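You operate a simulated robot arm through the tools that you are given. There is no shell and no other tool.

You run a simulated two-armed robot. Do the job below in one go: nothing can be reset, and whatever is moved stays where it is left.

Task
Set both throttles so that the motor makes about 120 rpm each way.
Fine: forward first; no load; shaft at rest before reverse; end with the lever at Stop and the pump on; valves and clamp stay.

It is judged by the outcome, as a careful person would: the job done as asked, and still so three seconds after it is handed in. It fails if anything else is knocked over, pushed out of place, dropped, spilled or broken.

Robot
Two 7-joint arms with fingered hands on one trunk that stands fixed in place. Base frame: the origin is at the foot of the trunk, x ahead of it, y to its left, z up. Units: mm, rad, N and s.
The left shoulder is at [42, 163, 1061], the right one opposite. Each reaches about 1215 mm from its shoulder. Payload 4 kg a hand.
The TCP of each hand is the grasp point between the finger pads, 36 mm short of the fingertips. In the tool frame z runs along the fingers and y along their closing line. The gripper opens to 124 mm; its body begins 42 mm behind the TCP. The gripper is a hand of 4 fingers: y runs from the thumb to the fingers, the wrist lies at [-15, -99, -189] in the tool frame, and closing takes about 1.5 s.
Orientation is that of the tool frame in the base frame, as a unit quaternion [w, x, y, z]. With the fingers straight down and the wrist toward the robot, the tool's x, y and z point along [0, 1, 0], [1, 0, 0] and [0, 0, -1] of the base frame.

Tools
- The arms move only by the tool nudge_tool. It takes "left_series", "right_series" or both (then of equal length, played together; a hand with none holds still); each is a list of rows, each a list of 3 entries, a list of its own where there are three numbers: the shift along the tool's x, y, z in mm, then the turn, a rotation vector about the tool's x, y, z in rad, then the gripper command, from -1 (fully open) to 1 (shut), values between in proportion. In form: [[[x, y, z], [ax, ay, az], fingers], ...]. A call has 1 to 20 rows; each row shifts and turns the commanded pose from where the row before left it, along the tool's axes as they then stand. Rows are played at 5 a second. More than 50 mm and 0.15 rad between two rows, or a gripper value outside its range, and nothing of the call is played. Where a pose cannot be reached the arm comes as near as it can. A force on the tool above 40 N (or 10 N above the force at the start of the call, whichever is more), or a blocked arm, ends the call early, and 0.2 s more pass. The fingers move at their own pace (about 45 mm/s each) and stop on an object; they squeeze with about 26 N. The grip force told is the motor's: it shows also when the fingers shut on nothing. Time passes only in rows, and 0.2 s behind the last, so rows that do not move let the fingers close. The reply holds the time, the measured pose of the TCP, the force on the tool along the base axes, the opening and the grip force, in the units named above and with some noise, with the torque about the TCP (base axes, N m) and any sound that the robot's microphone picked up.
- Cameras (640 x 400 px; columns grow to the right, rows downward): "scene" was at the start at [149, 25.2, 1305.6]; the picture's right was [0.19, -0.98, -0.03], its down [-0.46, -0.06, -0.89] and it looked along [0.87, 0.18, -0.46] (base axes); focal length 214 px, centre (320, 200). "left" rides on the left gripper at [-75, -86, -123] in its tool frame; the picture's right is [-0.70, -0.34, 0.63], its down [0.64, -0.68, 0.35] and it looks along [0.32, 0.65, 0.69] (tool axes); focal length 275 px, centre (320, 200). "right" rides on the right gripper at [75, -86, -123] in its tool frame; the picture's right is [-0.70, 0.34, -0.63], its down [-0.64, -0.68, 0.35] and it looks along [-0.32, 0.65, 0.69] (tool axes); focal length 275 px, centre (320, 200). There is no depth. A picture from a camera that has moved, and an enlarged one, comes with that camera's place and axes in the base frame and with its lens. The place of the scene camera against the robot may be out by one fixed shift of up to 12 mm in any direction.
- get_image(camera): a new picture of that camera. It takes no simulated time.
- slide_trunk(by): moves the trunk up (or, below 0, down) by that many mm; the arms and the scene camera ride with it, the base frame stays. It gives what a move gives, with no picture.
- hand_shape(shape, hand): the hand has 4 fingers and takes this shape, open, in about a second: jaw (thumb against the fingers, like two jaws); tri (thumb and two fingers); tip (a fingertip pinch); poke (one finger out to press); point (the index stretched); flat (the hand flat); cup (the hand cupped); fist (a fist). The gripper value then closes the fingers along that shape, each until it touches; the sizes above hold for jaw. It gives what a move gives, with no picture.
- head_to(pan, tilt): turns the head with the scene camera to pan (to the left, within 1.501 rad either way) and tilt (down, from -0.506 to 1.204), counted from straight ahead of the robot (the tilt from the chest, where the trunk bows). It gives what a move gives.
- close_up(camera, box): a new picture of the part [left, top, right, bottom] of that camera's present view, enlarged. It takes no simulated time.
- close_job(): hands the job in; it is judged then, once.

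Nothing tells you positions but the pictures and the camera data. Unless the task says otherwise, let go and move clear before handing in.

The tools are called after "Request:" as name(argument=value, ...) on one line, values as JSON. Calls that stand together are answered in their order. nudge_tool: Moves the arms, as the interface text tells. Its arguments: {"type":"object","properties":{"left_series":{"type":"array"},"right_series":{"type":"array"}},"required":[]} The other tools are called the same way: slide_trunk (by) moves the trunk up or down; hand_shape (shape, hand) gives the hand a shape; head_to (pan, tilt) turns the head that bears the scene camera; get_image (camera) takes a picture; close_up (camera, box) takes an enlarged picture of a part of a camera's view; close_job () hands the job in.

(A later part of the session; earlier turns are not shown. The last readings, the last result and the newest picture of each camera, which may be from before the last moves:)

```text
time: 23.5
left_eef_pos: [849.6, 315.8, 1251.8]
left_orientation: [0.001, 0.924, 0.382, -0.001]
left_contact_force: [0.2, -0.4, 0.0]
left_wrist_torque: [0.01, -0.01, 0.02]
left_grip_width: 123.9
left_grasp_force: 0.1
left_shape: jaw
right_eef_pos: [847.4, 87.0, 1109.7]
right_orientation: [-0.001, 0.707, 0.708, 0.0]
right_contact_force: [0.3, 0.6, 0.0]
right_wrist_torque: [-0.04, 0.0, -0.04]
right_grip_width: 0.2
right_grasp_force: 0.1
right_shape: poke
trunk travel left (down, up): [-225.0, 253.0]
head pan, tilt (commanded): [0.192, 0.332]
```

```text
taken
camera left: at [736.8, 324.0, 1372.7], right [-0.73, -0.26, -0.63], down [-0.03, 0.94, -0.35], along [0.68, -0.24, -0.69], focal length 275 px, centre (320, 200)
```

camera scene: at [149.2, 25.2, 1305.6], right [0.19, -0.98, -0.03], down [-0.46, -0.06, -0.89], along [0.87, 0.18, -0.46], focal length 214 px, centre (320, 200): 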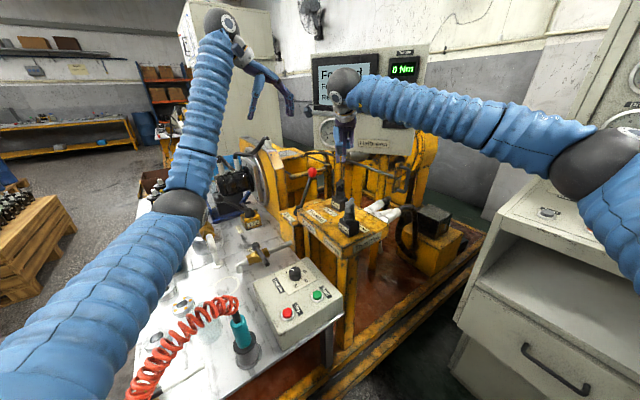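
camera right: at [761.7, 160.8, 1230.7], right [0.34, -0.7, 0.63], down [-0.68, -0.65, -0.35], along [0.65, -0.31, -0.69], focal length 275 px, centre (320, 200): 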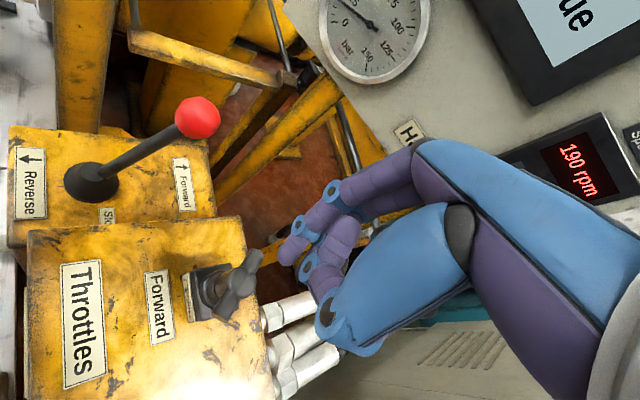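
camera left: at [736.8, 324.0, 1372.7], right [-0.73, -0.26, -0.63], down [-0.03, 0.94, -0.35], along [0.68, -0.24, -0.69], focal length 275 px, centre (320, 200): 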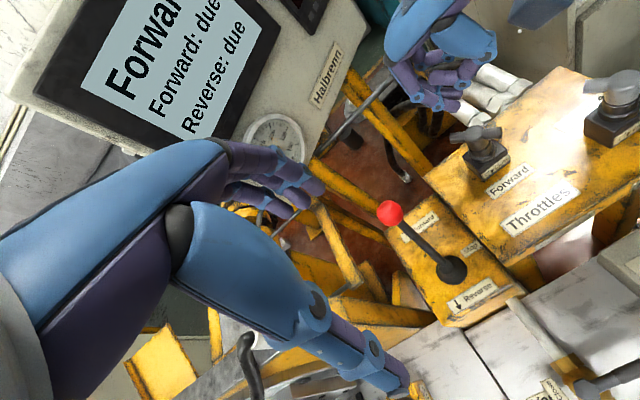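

From here the right hand camera shows the speed display (190 rpm). I zoom in to find where the poking fingertip is.

Request:
close_up(camera="right", box=[240, 140, 480, 360])

Request:
close_up(camera="left", box=[360, 0, 560, 200])

Request:
close_up(camera="scene", box=[290, 60, 410, 220])

```text
1.82 times, centred on (360, 250) of right
camera zoom: at [761.7, 160.8, 1230.7], right [0.34, -0.7, 0.63], down [-0.68, -0.65, -0.35], along [0.65, -0.31, -0.69], focal length 500 px, centre (247, 109)
```

zoom: 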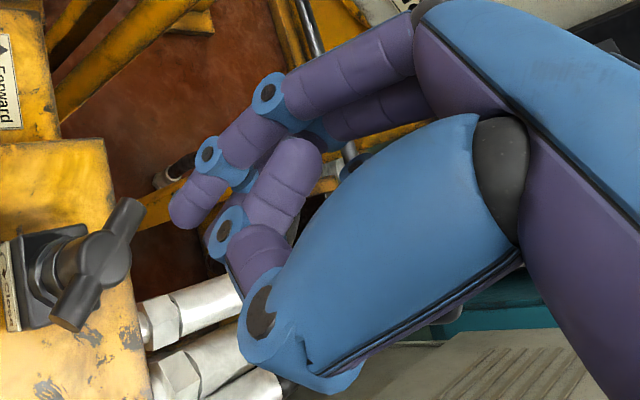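

```text
2.00 times, centred on (460, 100) of left
camera zoom: at [736.8, 324.0, 1372.7], right [-0.73, -0.26, -0.63], down [-0.03, 0.94, -0.35], along [0.68, -0.24, -0.69], focal length 551 px, centre (40, 400)
```

zoom: 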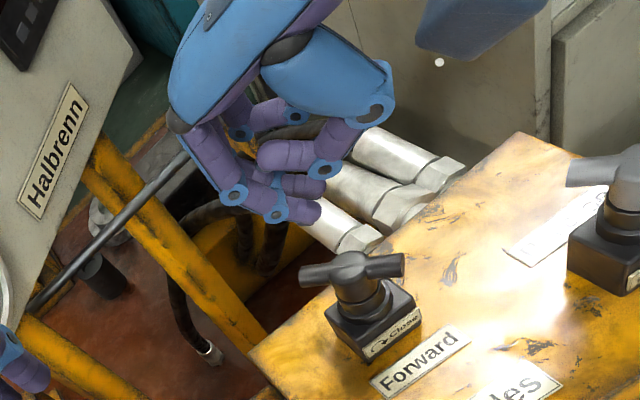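

```text
2.50 times, centred on (350, 140) of scene
camera zoom: at [149.2, 25.2, 1305.6], right [0.19, -0.98, -0.03], down [-0.46, -0.06, -0.89], along [0.87, 0.18, -0.46], focal length 536 px, centre (245, 350)
```

zoom: 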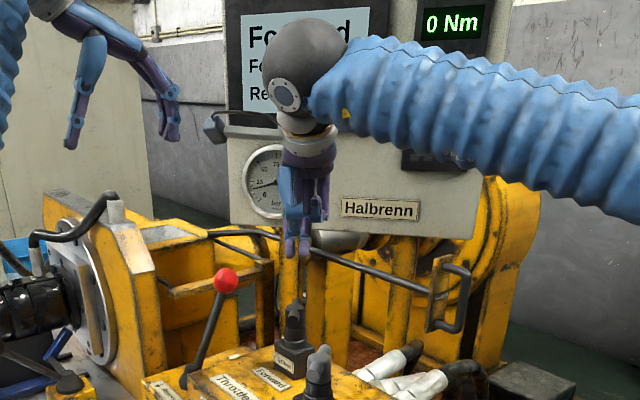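

The poke fingertip lies about 40 mm below the TCP, but the other curled fingers hang nearly as low. I raise a little and try the "point" shape, which should give a longer, clearer probe.

Request:
nudge_tool(right_series=[[[0, 0, -25], [0, 0, 0], -1], [[0, 0, -15], [0, 0, 0], -1], [[0, 0, 0], [0, 0, 0], -1]])

Request:
hand_shape(shape="point", hand="right")

Request:
get_image(camera="right")

Request:
close_up(camera="right", box=[200, 140, 480, 380])

Request:
close_up(camera="left", box=[360, 0, 560, 200])

Request:
close_up(camera="scene", box=[290, 60, 410, 220])

```text
time: 24.3
left_eef_pos: [850.3, 315.4, 1250.8]
left_orientation: [0.0, 0.924, 0.383, -0.001]
left_contact_force: [-0.7, 0.0, -0.2]
left_wrist_torque: [0.03, -0.03, 0.04]
left_grip_width: 123.6
left_grasp_force: 0.0
left_shape: jaw
right_eef_pos: [848.3, 87.1, 1151.6]
right_orientation: [-0.001, 0.707, 0.707, -0.001]
right_contact_force: [0.8, -0.8, 1.2]
right_wrist_torque: [0.03, 0.0, 0.0]
right_grip_width: 0.0
right_grasp_force: 0.1
right_shape: poke
trunk travel left (down, up): [-225.0, 253.0]
head pan, tilt (commanded): [0.192, 0.332]
```

```text
time: 25.2
left_eef_pos: [850.0, 313.9, 1251.9]
left_orientation: [0.0, 0.924, 0.383, 0.0]
left_contact_force: [0.4, 0.4, -0.4]
left_wrist_torque: [-0.01, -0.03, 0.02]
left_grip_width: 123.8
left_grasp_force: 0.1
left_shape: jaw
right_eef_pos: [847.5, 85.8, 1151.8]
right_orientation: [-0.001, 0.707, 0.708, 0.001]
right_contact_force: [0.3, -1.4, 0.2]
right_wrist_torque: [0.0, -0.02, -0.02]
right_grip_width: 116.1
right_grasp_force: 0.1
right_shape: point
trunk travel left (down, up): [-225.0, 253.0]
head pan, tilt (commanded): [0.192, 0.332]
```

```text
taken
camera right: at [762.0, 160.7, 1272.9], right [0.34, -0.7, 0.63], down [-0.68, -0.65, -0.35], along [0.65, -0.31, -0.69], focal length 275 px, centre (320, 200)
```

right: 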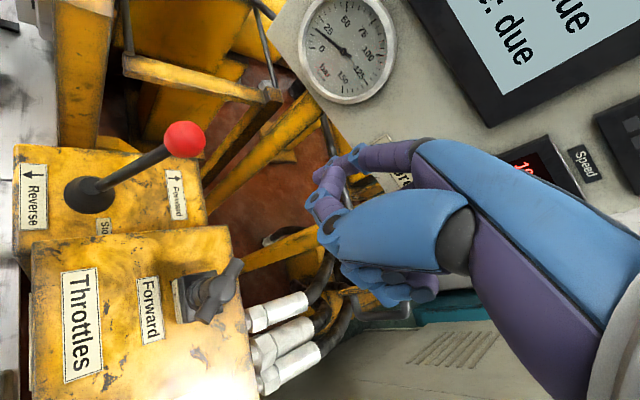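

```text
1.67 times, centred on (340, 260) of right
camera zoom: at [762.0, 160.7, 1272.9], right [0.34, -0.7, 0.63], down [-0.68, -0.65, -0.35], along [0.65, -0.31, -0.69], focal length 459 px, centre (287, 100)
```

zoom: 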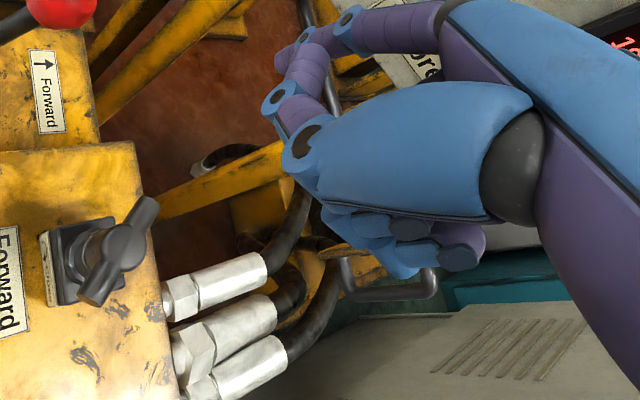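

```text
2.00 times, centred on (460, 100) of left
camera zoom: at [736.8, 324.0, 1372.7], right [-0.73, -0.26, -0.63], down [-0.03, 0.94, -0.35], along [0.68, -0.24, -0.69], focal length 551 px, centre (40, 400)
```

zoom: 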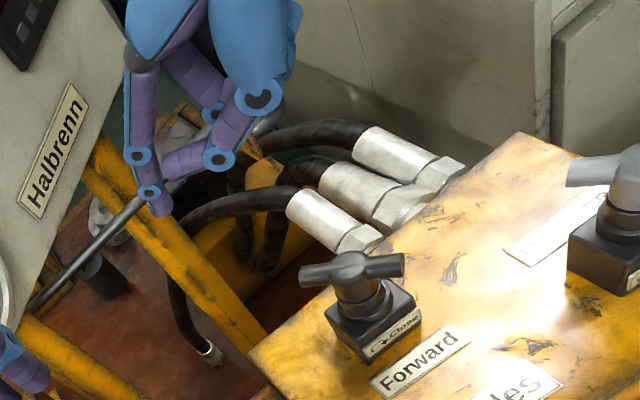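

```text
2.50 times, centred on (350, 140) of scene
camera zoom: at [149.2, 25.3, 1305.6], right [0.19, -0.98, -0.03], down [-0.46, -0.06, -0.89], along [0.87, 0.18, -0.46], focal length 536 px, centre (245, 350)
```

zoom: 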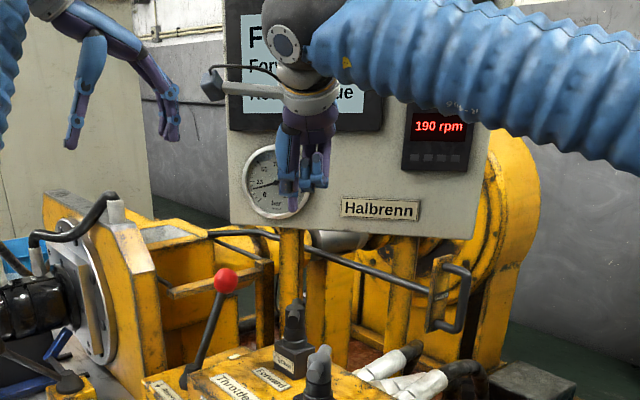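

The pointed index sits far forward of the TCP, so the poke shape (tip just below the TCP) suits better. I return to poke and tilt the left hand so its camera watches the display.

Request:
hand_shape(shape="poke", hand="right")

Request:
nudge_tool(left_series=[[[0, 0, 0], [-0.105, -0.051, 0.0945], -1], [[0, 0, 0], [-0.105, -0.051, 0.0945], -1], [[0, 0, 0], [-0.105, -0.051, 0.0945], -1], [[0, 0, 0], [0, 0, 0], -1]])

Request:
get_image(camera="left")

Request:
get_image(camera="right")

```text
time: 26.1
left_eef_pos: [849.4, 316.7, 1251.8]
left_orientation: [0.001, 0.924, 0.382, -0.001]
left_contact_force: [-1.0, 0.1, 0.3]
left_wrist_torque: [0.0, 0.0, 0.02]
left_grip_width: 123.7
left_grasp_force: 0.1
left_shape: jaw
right_eef_pos: [848.1, 86.5, 1151.9]
right_orientation: [-0.001, 0.706, 0.708, 0.0]
right_contact_force: [-0.5, -0.4, -0.4]
right_wrist_torque: [0.01, 0.02, -0.01]
right_grip_width: 0.0
right_grasp_force: 0.0
right_shape: poke
trunk travel left (down, up): [-225.0, 253.0]
head pan, tilt (commanded): [0.192, 0.332]
```

```text
time: 27.1
left_eef_pos: [852.2, 314.9, 1251.7]
left_orientation: [0.174, 0.954, 0.244, -0.01]
left_contact_force: [-0.7, -0.2, -0.1]
left_wrist_torque: [0.0, 0.01, -0.02]
left_grip_width: 123.6
left_grasp_force: 0.0
left_shape: jaw
right_eef_pos: [847.7, 86.3, 1151.7]
right_orientation: [-0.001, 0.707, 0.708, 0.0]
right_contact_force: [0.2, 0.4, 0.0]
right_wrist_torque: [-0.01, -0.02, -0.01]
right_grip_width: 0.2
right_grasp_force: 0.1
right_shape: poke
trunk travel left (down, up): [-225.0, 253.0]
head pan, tilt (commanded): [0.192, 0.332]
```

```text
taken
camera left: at [737.9, 393.1, 1345.6], right [-0.73, -0.26, -0.63], down [0.27, 0.74, -0.62], along [0.63, -0.62, -0.47], focal length 275 px, centre (320, 200)
```

left: 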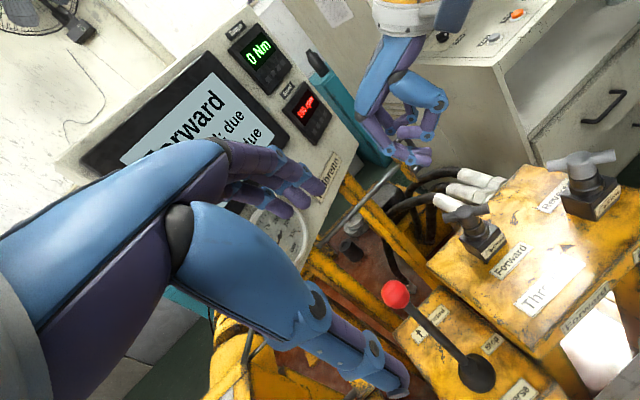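

```text
taken
camera right: at [761.5, 160.4, 1273.3], right [0.34, -0.7, 0.63], down [-0.68, -0.65, -0.35], along [0.65, -0.31, -0.69], focal length 275 px, centre (320, 200)
```

right: 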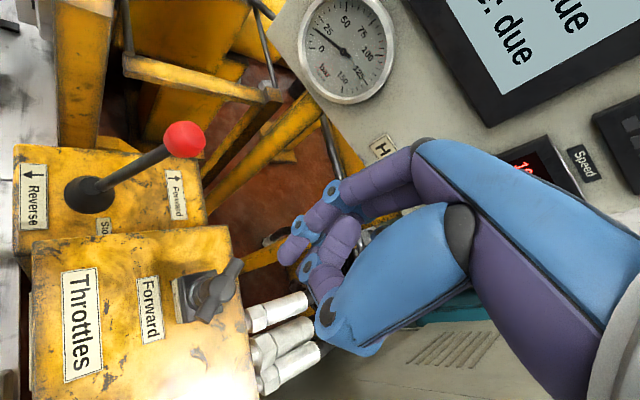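

The left camera now sees the speed display, both knobs, the lever and the right hand at once. I zoom in on the right hand and the display.

Request:
close_up(camera="left", box=[340, 60, 640, 280])

Request:
close_up(camera="left", box=[220, 20, 340, 140])

Request:
close_up(camera="right", box=[160, 160, 400, 360])

```text
1.82 times, centred on (490, 170) of left
camera zoom: at [737.9, 393.1, 1345.6], right [-0.73, -0.26, -0.63], down [0.27, 0.74, -0.62], along [0.63, -0.62, -0.47], focal length 500 px, centre (11, 254)
```

zoom: 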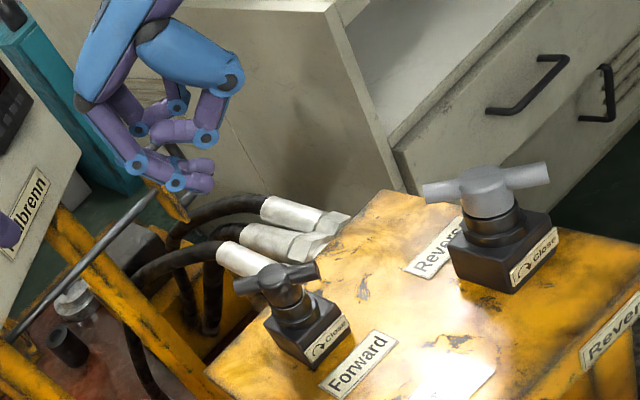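

```text
3.33 times, centred on (280, 80) of left
camera zoom: at [737.9, 393.1, 1345.6], right [-0.73, -0.26, -0.63], down [0.27, 0.74, -0.62], along [0.63, -0.62, -0.47], focal length 918 px, centre (453, 600)
```

zoom: 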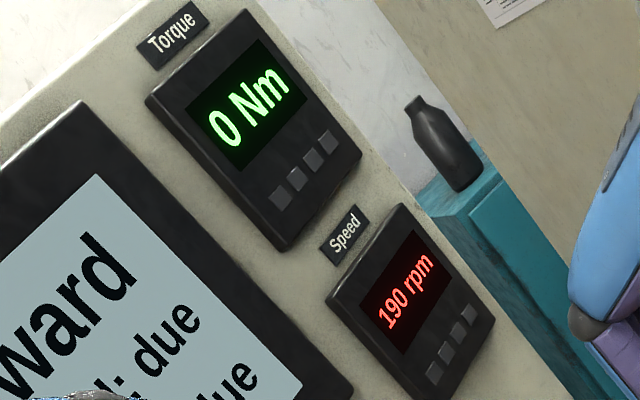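

```text
2.00 times, centred on (280, 260) of right
camera zoom: at [761.5, 160.4, 1273.3], right [0.34, -0.7, 0.63], down [-0.68, -0.65, -0.35], along [0.65, -0.31, -0.69], focal length 551 px, centre (400, 80)
```

zoom: 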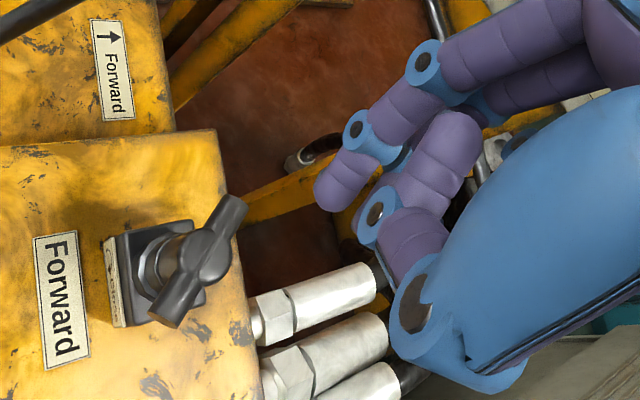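

The fingertip is about (849, 91, 1110), 42 mm below the TCP, and the bar runs from (816, 84) to (880, 84). I move the finger to the −y side of the bar's near end and lower it to bar height, still clear of it.

Request:
nudge_tool(right_series=[[[-21, -18, 0], [0, 0, 0], -1], [[-20, -17, 0], [0, 0, 0], -1], [[0, 0, 30], [0, 0, 0], -1], [[0, 0, 30], [0, 0, 0], -1], [[0, 0, 30], [0, 0, 0], -1], [[0, 0, 25], [0, 0, 0], -1], [[0, 0, 10], [0, 0, 0], -1], [[0, 0, 0], [0, 0, 0], -1]])

Request:
close_up(camera="left", box=[400, 80, 640, 280])

Request:
close_up(camera="right", box=[160, 100, 480, 360])

Request:
get_image(camera="scene")

```text
time: 28.9
left_eef_pos: [852.7, 314.7, 1252.5]
left_orientation: [0.173, 0.954, 0.243, -0.011]
left_contact_force: [-0.1, 0.3, 0.2]
left_wrist_torque: [-0.02, -0.01, 0.0]
left_grip_width: 123.8
left_grasp_force: 0.1
left_shape: jaw
right_eef_pos: [810.7, 44.8, 1023.0]
right_orientation: [-0.002, 0.707, 0.707, 0.0]
right_contact_force: [-0.5, 0.2, 0.3]
right_wrist_torque: [0.0, -0.02, -0.02]
right_grip_width: 0.0
right_grasp_force: 0.1
right_shape: poke
trunk travel left (down, up): [-225.0, 253.0]
head pan, tilt (commanded): [0.192, 0.332]
```

```text
2.00 times, centred on (520, 180) of left
camera zoom: at [738.2, 393.1, 1345.4], right [-0.73, -0.26, -0.63], down [0.27, 0.74, -0.61], along [0.63, -0.62, -0.47], focal length 551 px, centre (-80, 240)
```

zoom: 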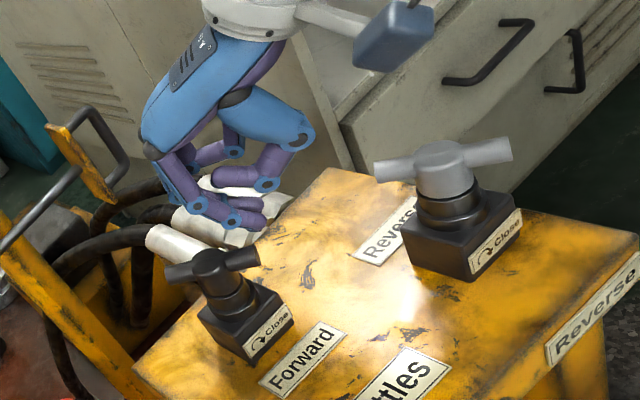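

```text
1.54 times, centred on (320, 230) of right
camera zoom: at [724.4, 118.3, 1145.2], right [0.34, -0.7, 0.63], down [-0.68, -0.65, -0.35], along [0.65, -0.31, -0.69], focal length 424 px, centre (320, 154)
```

zoom: 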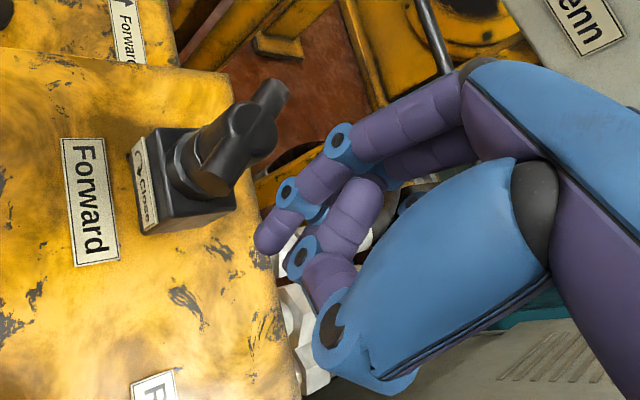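

```text
taken
camera scene: at [149.1, 25.2, 1305.6], right [0.19, -0.98, -0.03], down [-0.46, -0.06, -0.89], along [0.87, 0.18, -0.46], focal length 214 px, centre (320, 200)
```

scene: 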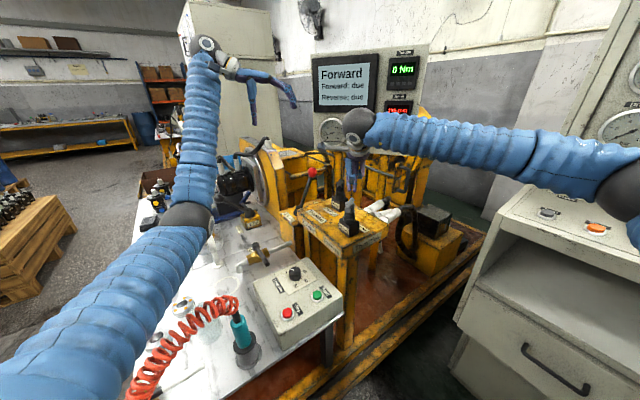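

The fingertip is beside the near end of the bar with room to spare. I lower 8 mm more and approach it toward +y to make contact.

Request:
nudge_tool(right_series=[[[0, 0, 8], [0, 0, 0], -1], [[8, 0, 0], [0, 0, 0], -1], [[6, 0, 0], [0, 0, 0], -1], [[3, 0, 0], [0, 0, 0], -1], [[0, 0, 0], [0, 0, 0], -1]])

Request:
close_up(camera="left", box=[400, 80, 640, 280])

Request:
close_up(camera="left", box=[220, 20, 340, 140])

Request:
close_up(camera="right", box=[160, 100, 480, 360])

```text
time: 30.1
left_eef_pos: [851.7, 314.6, 1251.6]
left_orientation: [0.172, 0.955, 0.243, -0.011]
left_contact_force: [1.6, 0.0, 0.2]
left_wrist_torque: [0.03, 0.03, 0.05]
left_grip_width: 123.5
left_grasp_force: 0.0
left_shape: jaw
right_eef_pos: [811.0, 61.7, 1016.1]
right_orientation: [-0.002, 0.707, 0.708, 0.0]
right_contact_force: [0.8, -2.3, 0.8]
right_wrist_torque: [-0.02, -0.02, -0.05]
right_grip_width: 0.0
right_grasp_force: 0.1
right_shape: poke
trunk travel left (down, up): [-225.0, 253.0]
head pan, tilt (commanded): [0.192, 0.332]
```

```text
2.00 times, centred on (520, 180) of left
camera zoom: at [738.4, 392.8, 1345.3], right [-0.73, -0.26, -0.63], down [0.27, 0.74, -0.61], along [0.63, -0.62, -0.47], focal length 551 px, centre (-80, 240)
```

zoom: 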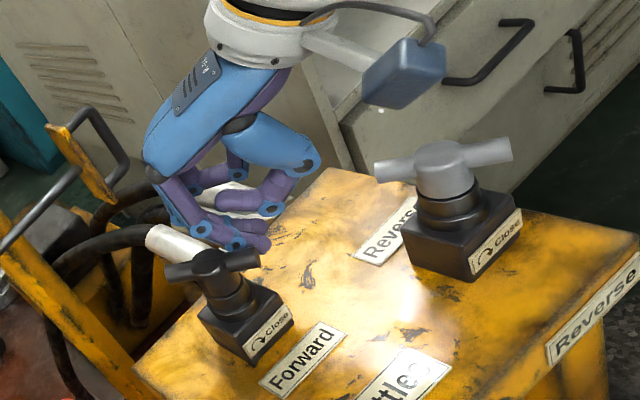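

```text
3.33 times, centred on (280, 80) of left
camera zoom: at [738.4, 392.8, 1345.3], right [-0.73, -0.26, -0.63], down [0.27, 0.74, -0.61], along [0.63, -0.62, -0.47], focal length 918 px, centre (453, 600)
```

zoom: 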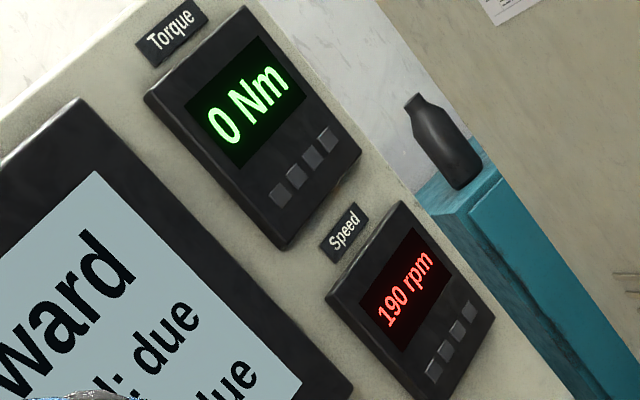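

```text
1.54 times, centred on (320, 230) of right
camera zoom: at [726.1, 135.3, 1137.5], right [0.34, -0.7, 0.63], down [-0.68, -0.65, -0.35], along [0.65, -0.31, -0.69], focal length 424 px, centre (320, 154)
```

zoom: 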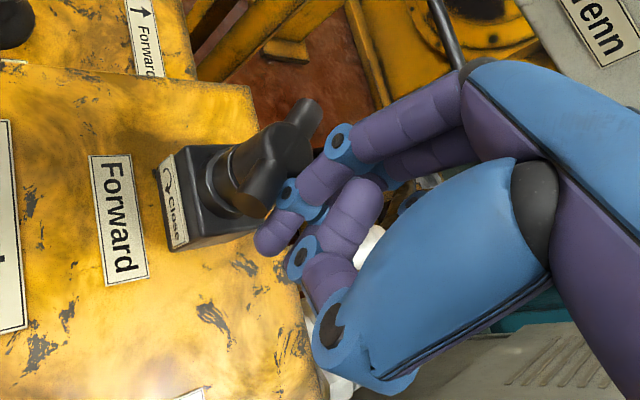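

Contact has begun (about 2 N). I push 6 mm further in +y and read the speed.

Request:
nudge_tool(right_series=[[[3, 0, 0], [0, 0, 0], -1], [[3, 0.5, 0], [0, 0, 0], -1], [[0, 0, 0], [0, 0, 0], -1], [[0, 0, 0], [0, 0, 0], -1], [[0, 0, 0], [0, 0, 0], -1]])

Request:
close_up(camera="left", box=[400, 80, 640, 280])

Request:
close_up(camera="left", box=[220, 20, 340, 140])

Request:
close_up(camera="right", box=[160, 100, 480, 360])

```text
time: 31.3
left_eef_pos: [852.7, 314.1, 1253.5]
left_orientation: [0.173, 0.954, 0.244, -0.011]
left_contact_force: [0.5, 1.4, -0.5]
left_wrist_torque: [0.0, 0.0, 0.01]
left_grip_width: 123.3
left_grasp_force: 0.0
left_shape: jaw
right_eef_pos: [811.8, 69.5, 1017.1]
right_orientation: [-0.002, 0.706, 0.708, 0.0]
right_contact_force: [-1.7, -2.2, 0.7]
right_wrist_torque: [0.03, 0.01, -0.02]
right_grip_width: 0.0
right_grasp_force: 0.1
right_shape: poke
trunk travel left (down, up): [-225.0, 253.0]
head pan, tilt (commanded): [0.192, 0.332]
```

```text
2.00 times, centred on (520, 180) of left
camera zoom: at [738.0, 393.0, 1345.5], right [-0.73, -0.26, -0.63], down [0.27, 0.74, -0.61], along [0.63, -0.62, -0.47], focal length 551 px, centre (-80, 240)
```

zoom: 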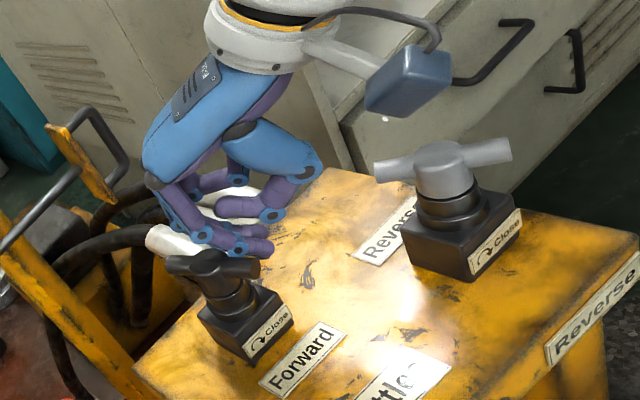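

```text
3.33 times, centred on (280, 80) of left
camera zoom: at [738.0, 393.0, 1345.5], right [-0.73, -0.26, -0.63], down [0.27, 0.74, -0.61], along [0.63, -0.62, -0.47], focal length 918 px, centre (453, 600)
```

zoom: 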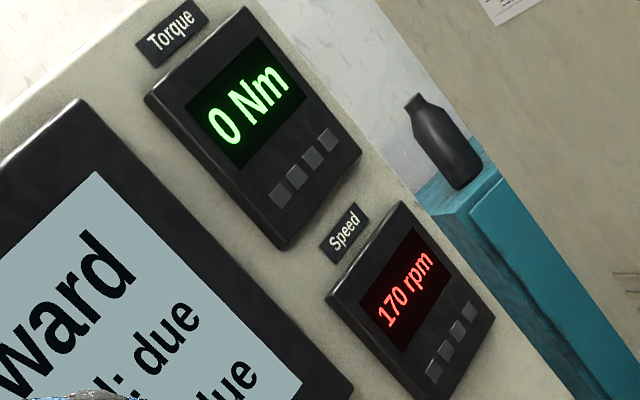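

```text
1.54 times, centred on (320, 230) of right
camera zoom: at [725.9, 143.0, 1138.9], right [0.34, -0.7, 0.63], down [-0.68, -0.65, -0.35], along [0.65, -0.31, -0.69], focal length 424 px, centre (320, 154)
```

zoom: 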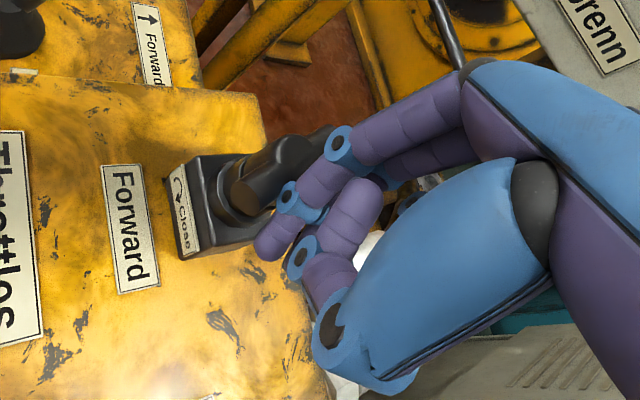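

That works: closing clockwise dropped the speed to 170 rpm, and the readout seems to step by 10. I keep pushing in small steps, another 5 mm.

Request:
nudge_tool(right_series=[[[2.5, 0, 0], [0, 0, 0], -1], [[2.5, 0, 0], [0, 0, 0], -1], [[0, 0, 0], [0, 0, 0], -1], [[0, 0, 0], [0, 0, 0], -1], [[0, 0, 0], [0, 0, 0], -1], [[0, 0, 0], [0, 0, 0], -1]])

Request:
close_up(camera="left", box=[400, 80, 640, 280])

Request:
close_up(camera="left", box=[220, 20, 340, 140])

```text
time: 32.7
left_eef_pos: [852.8, 315.3, 1252.9]
left_orientation: [0.173, 0.954, 0.244, -0.01]
left_contact_force: [-0.2, 0.7, -0.1]
left_wrist_torque: [-0.03, 0.0, -0.04]
left_grip_width: 123.7
left_grasp_force: 0.1
left_shape: jaw
right_eef_pos: [812.6, 73.7, 1017.1]
right_orientation: [-0.001, 0.706, 0.708, 0.0]
right_contact_force: [-2.6, -0.5, 2.7]
right_wrist_torque: [0.02, 0.02, 0.0]
right_grip_width: 0.2
right_grasp_force: 0.2
right_shape: poke
trunk travel left (down, up): [-225.0, 253.0]
head pan, tilt (commanded): [0.192, 0.332]
```

```text
2.00 times, centred on (520, 180) of left
camera zoom: at [737.8, 393.1, 1345.6], right [-0.73, -0.26, -0.63], down [0.27, 0.74, -0.61], along [0.63, -0.62, -0.47], focal length 551 px, centre (-80, 240)
```

zoom: 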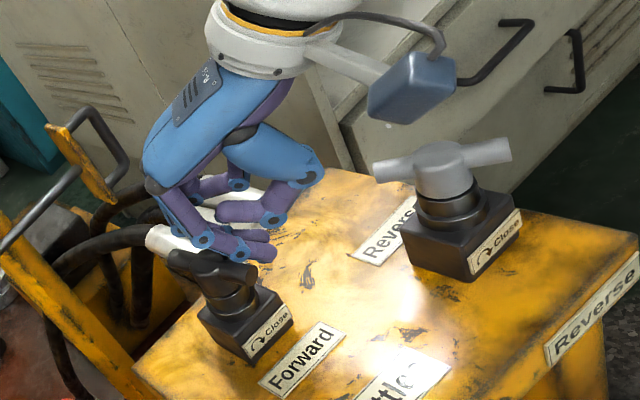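

```text
3.33 times, centred on (280, 80) of left
camera zoom: at [737.8, 393.1, 1345.6], right [-0.73, -0.26, -0.63], down [0.27, 0.74, -0.61], along [0.63, -0.62, -0.47], focal length 918 px, centre (453, 600)
```

zoom: 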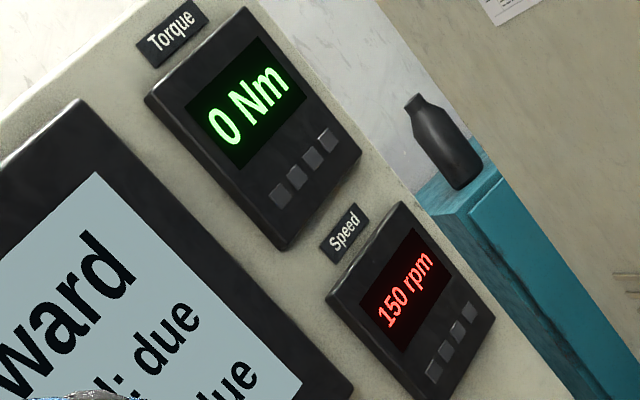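

Now 150 rpm, roughly 4 rpm per mm. I push another 4 mm and let the reading settle.

Request:
nudge_tool(right_series=[[[2, 0, 0], [0, 0, 0], -1], [[2, 0, 0], [0, 0, 0], -1], [[0, 0, 0], [0, 0, 0], -1], [[0, 0, 0], [0, 0, 0], -1], [[0, 0, 0], [0, 0, 0], -1], [[0, 0, 0], [0, 0, 0], -1], [[0, 0, 0], [0, 0, 0], -1]])

Request:
close_up(camera="left", box=[400, 80, 640, 280])

Request:
close_up(camera="left", box=[220, 20, 340, 140])

```text
time: 34.3
left_eef_pos: [852.7, 314.6, 1252.0]
left_orientation: [0.174, 0.954, 0.243, -0.011]
left_contact_force: [0.3, 0.0, -0.4]
left_wrist_torque: [-0.02, 0.03, 0.0]
left_grip_width: 123.4
left_grasp_force: 0.0
left_shape: jaw
right_eef_pos: [812.0, 77.7, 1016.1]
right_orientation: [-0.001, 0.706, 0.708, 0.0]
right_contact_force: [-3.9, -8.1, 2.7]
right_wrist_torque: [-0.07, -0.01, -0.15]
right_grip_width: 0.0
right_grasp_force: 0.0
right_shape: poke
trunk travel left (down, up): [-225.0, 253.0]
head pan, tilt (commanded): [0.192, 0.332]
```

```text
2.00 times, centred on (520, 180) of left
camera zoom: at [737.7, 392.5, 1345.8], right [-0.73, -0.26, -0.63], down [0.27, 0.74, -0.61], along [0.63, -0.62, -0.47], focal length 551 px, centre (-80, 240)
```

zoom: 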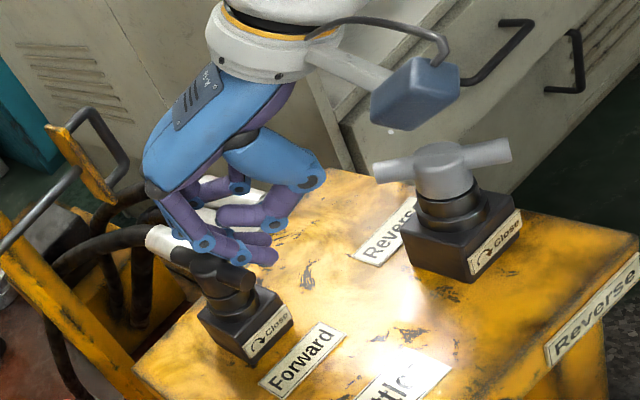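

```text
3.33 times, centred on (280, 80) of left
camera zoom: at [737.7, 392.5, 1345.8], right [-0.73, -0.26, -0.63], down [0.27, 0.74, -0.61], along [0.63, -0.62, -0.47], focal length 918 px, centre (453, 600)
```

zoom: 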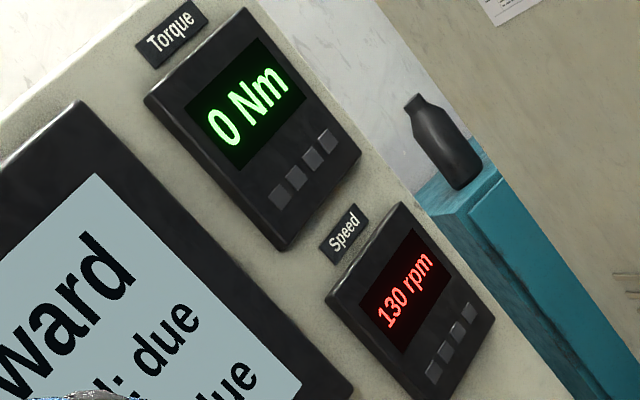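

Now 130 rpm. I push 2 mm more and read again, also checking the status panel from the head camera.

Request:
nudge_tool(right_series=[[[1, 0, 0], [0, 0, 0], -1], [[1, 0, 0], [0, 0, 0], -1], [[0, 0, 0], [0, 0, 0], -1], [[0, 0, 0], [0, 0, 0], -1], [[0, 0, 0], [0, 0, 0], -1], [[0, 0, 0], [0, 0, 0], -1], [[0, 0, 0], [0, 0, 0], -1]])

Request:
close_up(camera="left", box=[400, 80, 640, 280])

Request:
close_up(camera="left", box=[220, 20, 340, 140])

Request:
close_up(camera="scene", box=[230, 60, 430, 200])

```text
time: 35.9
left_eef_pos: [852.0, 314.5, 1252.9]
left_orientation: [0.173, 0.954, 0.244, -0.011]
left_contact_force: [0.2, 0.4, -0.1]
left_wrist_torque: [-0.02, -0.02, 0.0]
left_grip_width: 123.8
left_grasp_force: 0.1
left_shape: jaw
right_eef_pos: [811.2, 80.1, 1018.3]
right_orientation: [-0.001, 0.707, 0.708, 0.0]
right_contact_force: [-5.4, -11.5, 2.9]
right_wrist_torque: [-0.15, 0.05, -0.27]
right_grip_width: 0.1
right_grasp_force: 0.2
right_shape: poke
trunk travel left (down, up): [-225.0, 253.0]
head pan, tilt (commanded): [0.192, 0.332]
```

```text
2.00 times, centred on (520, 180) of left
camera zoom: at [737.6, 392.2, 1346.0], right [-0.73, -0.26, -0.63], down [0.27, 0.74, -0.61], along [0.63, -0.62, -0.47], focal length 551 px, centre (-80, 240)
```

zoom: 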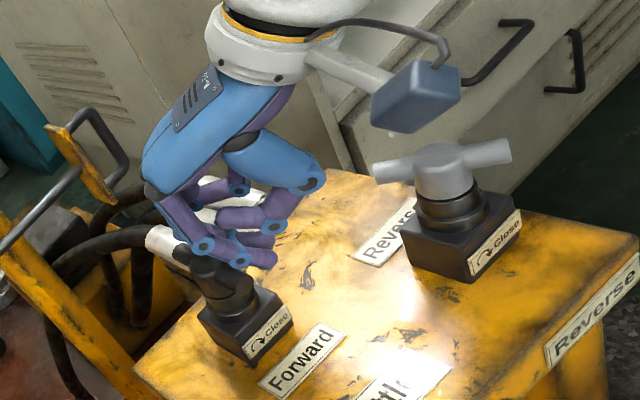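

```text
3.33 times, centred on (280, 80) of left
camera zoom: at [737.6, 392.2, 1346.0], right [-0.73, -0.26, -0.63], down [0.27, 0.74, -0.61], along [0.63, -0.62, -0.47], focal length 918 px, centre (453, 600)
```

zoom: 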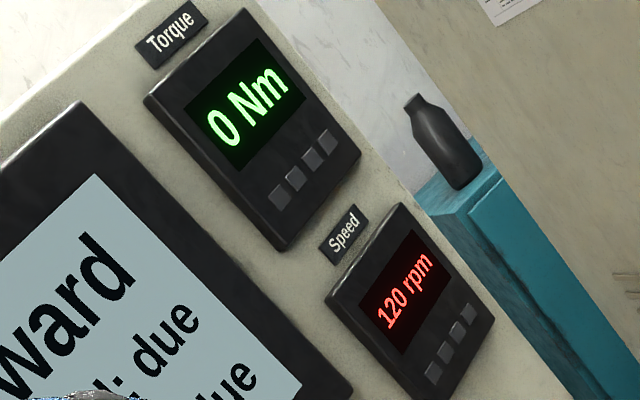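

```text
2.86 times, centred on (330, 130) of scene
camera zoom: at [148.4, 24.3, 1305.7], right [0.19, -0.98, -0.03], down [-0.46, -0.06, -0.89], along [0.87, 0.18, -0.46], focal length 613 px, centre (291, 400)
```

zoom: 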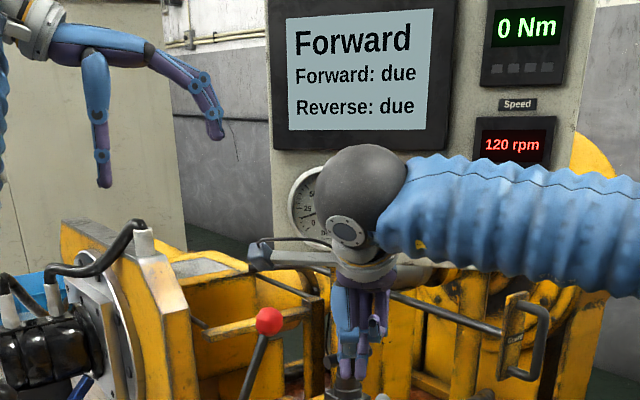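

The speed shows 120 rpm; the panel still says "Forward: due". I hold still for a couple of seconds to see whether it registers.

Request:
nudge_tool(right_series=[[[0, 0, 0], [0, 0, 0], -1], [[0, 0, 0], [0, 0, 0], -1], [[0, 0, 0], [0, 0, 0], -1], [[0, 0, 0], [0, 0, 0], -1], [[0, 0, 0], [0, 0, 0], -1], [[0, 0, 0], [0, 0, 0], -1], [[0, 0, 0], [0, 0, 0], -1], [[0, 0, 0], [0, 0, 0], -1], [[0, 0, 0], [0, 0, 0], -1], [[0, 0, 0], [0, 0, 0], -1]])

Request:
close_up(camera="scene", box=[300, 50, 430, 130])

Request:
close_up(camera="left", box=[220, 20, 340, 140])

```text
time: 38.1
left_eef_pos: [851.3, 314.4, 1252.2]
left_orientation: [0.173, 0.954, 0.244, -0.011]
left_contact_force: [0.4, 0.4, -0.3]
left_wrist_torque: [0.01, 0.0, 0.0]
left_grip_width: 124.0
left_grasp_force: 0.0
left_shape: jaw
right_eef_pos: [810.5, 79.3, 1018.9]
right_orientation: [-0.001, 0.707, 0.707, 0.0]
right_contact_force: [-7.1, -9.0, 3.4]
right_wrist_torque: [-0.08, 0.02, -0.18]
right_grip_width: 0.1
right_grasp_force: 0.0
right_shape: poke
trunk travel left (down, up): [-225.0, 253.0]
head pan, tilt (commanded): [0.192, 0.332]
```

```text
4.92 times, centred on (365, 90) of scene
camera zoom: at [148.4, 24.6, 1305.7], right [0.19, -0.98, -0.03], down [-0.46, -0.06, -0.89], along [0.87, 0.18, -0.46], focal length 1056 px, centre (98, 742)
```

zoom: 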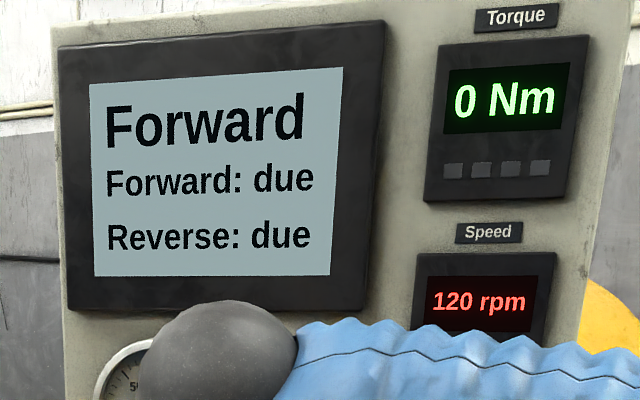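

```text
3.33 times, centred on (280, 80) of left
camera zoom: at [737.5, 392.5, 1346.0], right [-0.73, -0.26, -0.63], down [0.27, 0.74, -0.61], along [0.63, -0.62, -0.47], focal length 918 px, centre (453, 600)
```

zoom: 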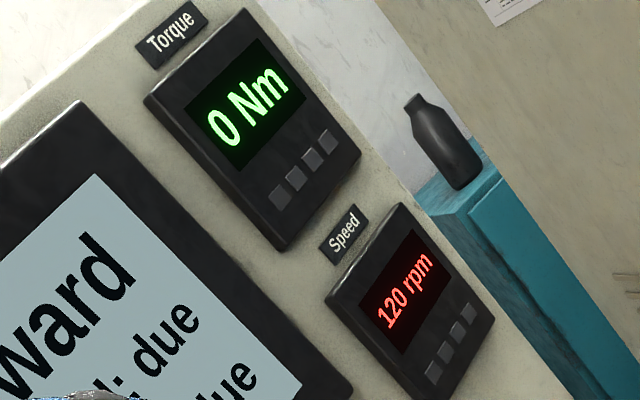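

The panel still shows "due" at 120 rpm. I back the finger off so that nothing touches the knob and see whether the speed holds and the panel changes.

Request:
nudge_tool(right_series=[[[-5, -2, 0], [0, 0, 0], -1], [[-10, 0, 0], [0, 0, 0], -1], [[-10, 0, 0], [0, 0, 0], -1], [[0, 0, -20], [0, 0, 0], -1], [[0, 0, -30], [0, 0, 0], -1], [[0, 0, 0], [0, 0, 0], -1], [[0, 0, 0], [0, 0, 0], -1], [[0, 0, 0], [0, 0, 0], -1], [[0, 0, 0], [0, 0, 0], -1], [[0, 0, 0], [0, 0, 0], -1]])

Request:
get_image(camera="left")

Request:
close_up(camera="left", box=[220, 20, 340, 140])

Request:
close_up(camera="left", box=[400, 80, 640, 280])

Request:
get_image(camera="scene")

```text
time: 40.3
left_eef_pos: [852.7, 315.3, 1252.5]
left_orientation: [0.173, 0.954, 0.243, -0.011]
left_contact_force: [0.1, -0.2, -0.8]
left_wrist_torque: [0.01, -0.01, 0.01]
left_grip_width: 123.7
left_grasp_force: 0.1
left_shape: jaw
right_eef_pos: [810.8, 56.9, 1069.4]
right_orientation: [-0.001, 0.706, 0.708, 0.0]
right_contact_force: [-0.1, 0.6, 0.1]
right_wrist_torque: [-0.03, 0.0, 0.0]
right_grip_width: 0.1
right_grasp_force: 0.1
right_shape: poke
trunk travel left (down, up): [-225.0, 253.0]
head pan, tilt (commanded): [0.192, 0.332]
```

```text
taken
camera left: at [738.3, 393.1, 1345.3], right [-0.73, -0.26, -0.63], down [0.27, 0.74, -0.61], along [0.63, -0.62, -0.47], focal length 275 px, centre (320, 200)
```

left: 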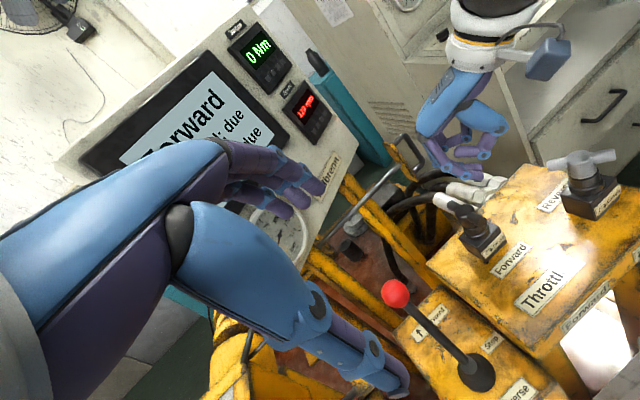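

```text
3.33 times, centred on (280, 80) of left
camera zoom: at [738.3, 393.1, 1345.3], right [-0.73, -0.26, -0.63], down [0.27, 0.74, -0.61], along [0.63, -0.62, -0.47], focal length 918 px, centre (453, 600)
```

zoom: 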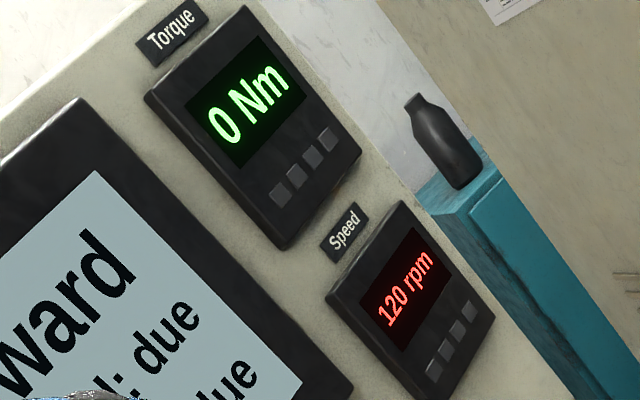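

```text
2.00 times, centred on (520, 180) of left
camera zoom: at [738.3, 393.1, 1345.3], right [-0.73, -0.26, -0.63], down [0.27, 0.74, -0.61], along [0.63, -0.62, -0.47], focal length 551 px, centre (-80, 240)
```

zoom: 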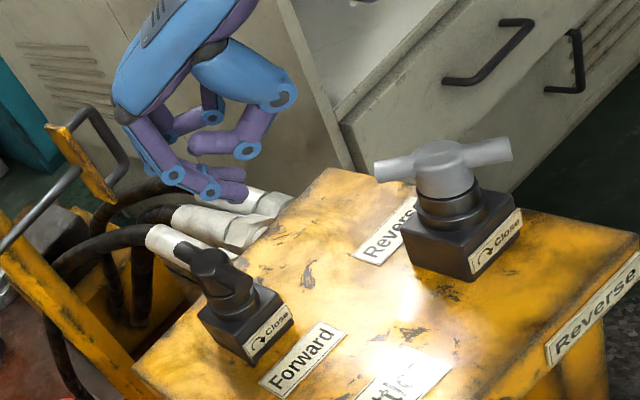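

```text
taken
camera scene: at [149.2, 25.2, 1305.6], right [0.19, -0.98, -0.03], down [-0.46, -0.06, -0.89], along [0.87, 0.18, -0.46], focal length 214 px, centre (320, 200)
```

scene: 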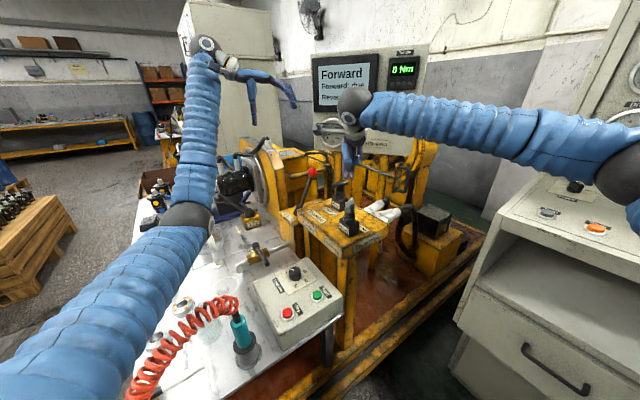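

Speed holds at 120 rpm with nothing touching the knob. While I watch whether the panel registers it, I withdraw the right hand to a standby spot clear of everything.

Request:
nudge_tool(right_series=[[[-28.4, -23.9, -16.4], [0, 0, 0], -1], [[-28.4, -23.9, -16.4], [0, 0, 0], -1], [[-28.4, -23.9, -16.4], [0, 0, 0], -1], [[-28.4, -23.9, -16.4], [0, 0, 0], -1], [[-28.4, -23.9, -16.4], [0, 0, 0], -1], [[-28.4, -23.9, -16.4], [0, 0, 0], -1], [[-28.4, -23.9, -16.4], [0, 0, 0], -1], [[-28.4, -23.9, -16.4], [0, 0, 0], -1], [[0, 0, 0], [0, 0, 0], -1], [[0, 0, 0], [0, 0, 0], -1], [[0, 0, 0], [0, 0, 0], -1], [[0, 0, 0], [0, 0, 0], -1], [[0, 0, 0], [0, 0, 0], -1], [[0, 0, 0], [0, 0, 0], -1]])

Request:
get_image(camera="scene")

Request:
close_up(camera="scene", box=[300, 50, 430, 160])

Request:
close_up(camera="left", box=[400, 80, 640, 280])

```text
time: 43.3
left_eef_pos: [852.0, 314.2, 1252.6]
left_orientation: [0.173, 0.954, 0.243, -0.011]
left_contact_force: [0.5, 0.3, 0.5]
left_wrist_torque: [0.02, -0.02, 0.01]
left_grip_width: 123.5
left_grasp_force: 0.1
left_shape: jaw
right_eef_pos: [622.1, -174.5, 1197.9]
right_orientation: [-0.001, 0.706, 0.708, 0.0]
right_contact_force: [0.2, 0.5, 0.2]
right_wrist_torque: [-0.02, 0.03, 0.01]
right_grip_width: 0.1
right_grasp_force: 0.1
right_shape: poke
trunk travel left (down, up): [-225.0, 253.0]
head pan, tilt (commanded): [0.192, 0.332]
```

```text
taken
camera scene: at [149.1, 25.0, 1305.6], right [0.19, -0.98, -0.03], down [-0.46, -0.06, -0.89], along [0.87, 0.18, -0.46], focal length 214 px, centre (320, 200)
```

scene: 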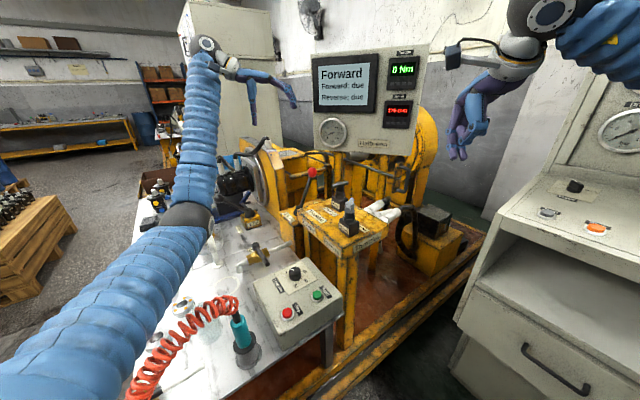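

```text
3.64 times, centred on (365, 105) of scene
camera zoom: at [149.1, 25.0, 1305.6], right [0.19, -0.98, -0.03], down [-0.46, -0.06, -0.89], along [0.87, 0.18, -0.46], focal length 780 px, centre (156, 546)
```

zoom: 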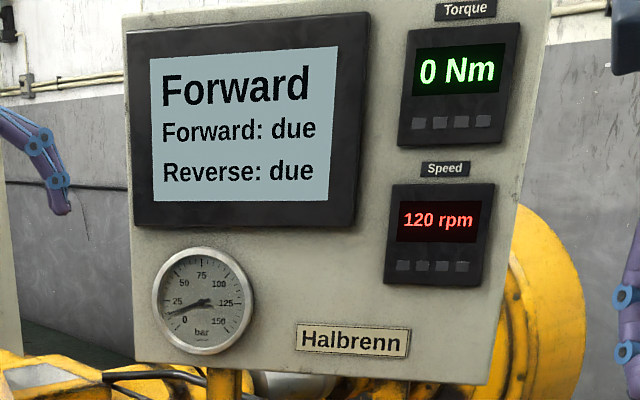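

```text
2.00 times, centred on (520, 180) of left
camera zoom: at [738.2, 393.0, 1345.3], right [-0.73, -0.26, -0.63], down [0.27, 0.74, -0.61], along [0.63, -0.62, -0.47], focal length 551 px, centre (-80, 240)
```

zoom: 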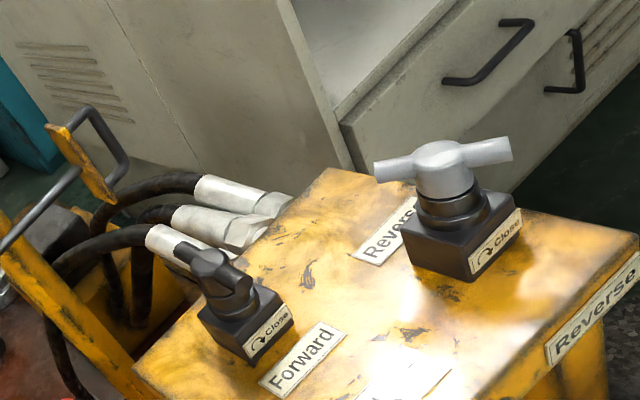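

The panel still says "due" at 120 rpm with all hands off. I wait a few more seconds before deciding.

Request:
nudge_tool(right_series=[[[0, 0, 0], [0, 0, 0], -1], [[0, 0, 0], [0, 0, 0], -1], [[0, 0, 0], [0, 0, 0], -1], [[0, 0, 0], [0, 0, 0], -1], [[0, 0, 0], [0, 0, 0], -1], [[0, 0, 0], [0, 0, 0], -1], [[0, 0, 0], [0, 0, 0], -1], [[0, 0, 0], [0, 0, 0], -1], [[0, 0, 0], [0, 0, 0], -1], [[0, 0, 0], [0, 0, 0], -1], [[0, 0, 0], [0, 0, 0], -1], [[0, 0, 0], [0, 0, 0], -1], [[0, 0, 0], [0, 0, 0], -1], [[0, 0, 0], [0, 0, 0], -1], [[0, 0, 0], [0, 0, 0], -1], [[0, 0, 0], [0, 0, 0], -1], [[0, 0, 0], [0, 0, 0], -1], [[0, 0, 0], [0, 0, 0], -1], [[0, 0, 0], [0, 0, 0], -1], [[0, 0, 0], [0, 0, 0], -1]])

Request:
close_up(camera="scene", box=[300, 50, 430, 160])

```text
time: 47.5
left_eef_pos: [852.0, 314.4, 1252.2]
left_orientation: [0.174, 0.954, 0.243, -0.011]
left_contact_force: [0.5, -1.0, -0.4]
left_wrist_torque: [0.0, -0.03, 0.0]
left_grip_width: 123.8
left_grasp_force: 0.1
left_shape: jaw
right_eef_pos: [622.3, -173.7, 1197.1]
right_orientation: [-0.001, 0.707, 0.708, 0.0]
right_contact_force: [-0.3, 0.4, -0.7]
right_wrist_torque: [0.03, -0.03, -0.01]
right_grip_width: 0.1
right_grasp_force: 0.0
right_shape: poke
trunk travel left (down, up): [-225.0, 253.0]
head pan, tilt (commanded): [0.192, 0.332]
```

```text
3.64 times, centred on (365, 105) of scene
camera zoom: at [149.1, 25.1, 1305.6], right [0.19, -0.98, -0.03], down [-0.46, -0.06, -0.89], along [0.87, 0.18, -0.46], focal length 780 px, centre (156, 546)
```

zoom: 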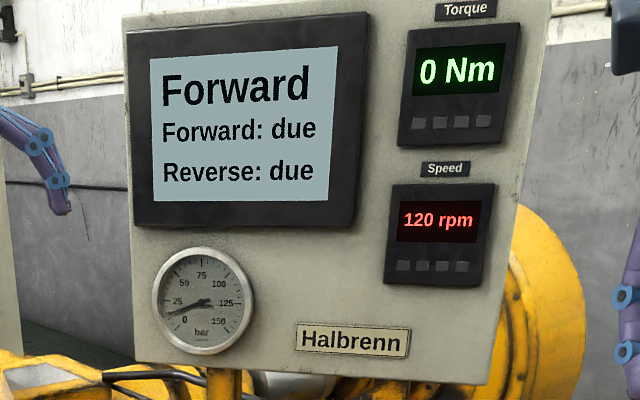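

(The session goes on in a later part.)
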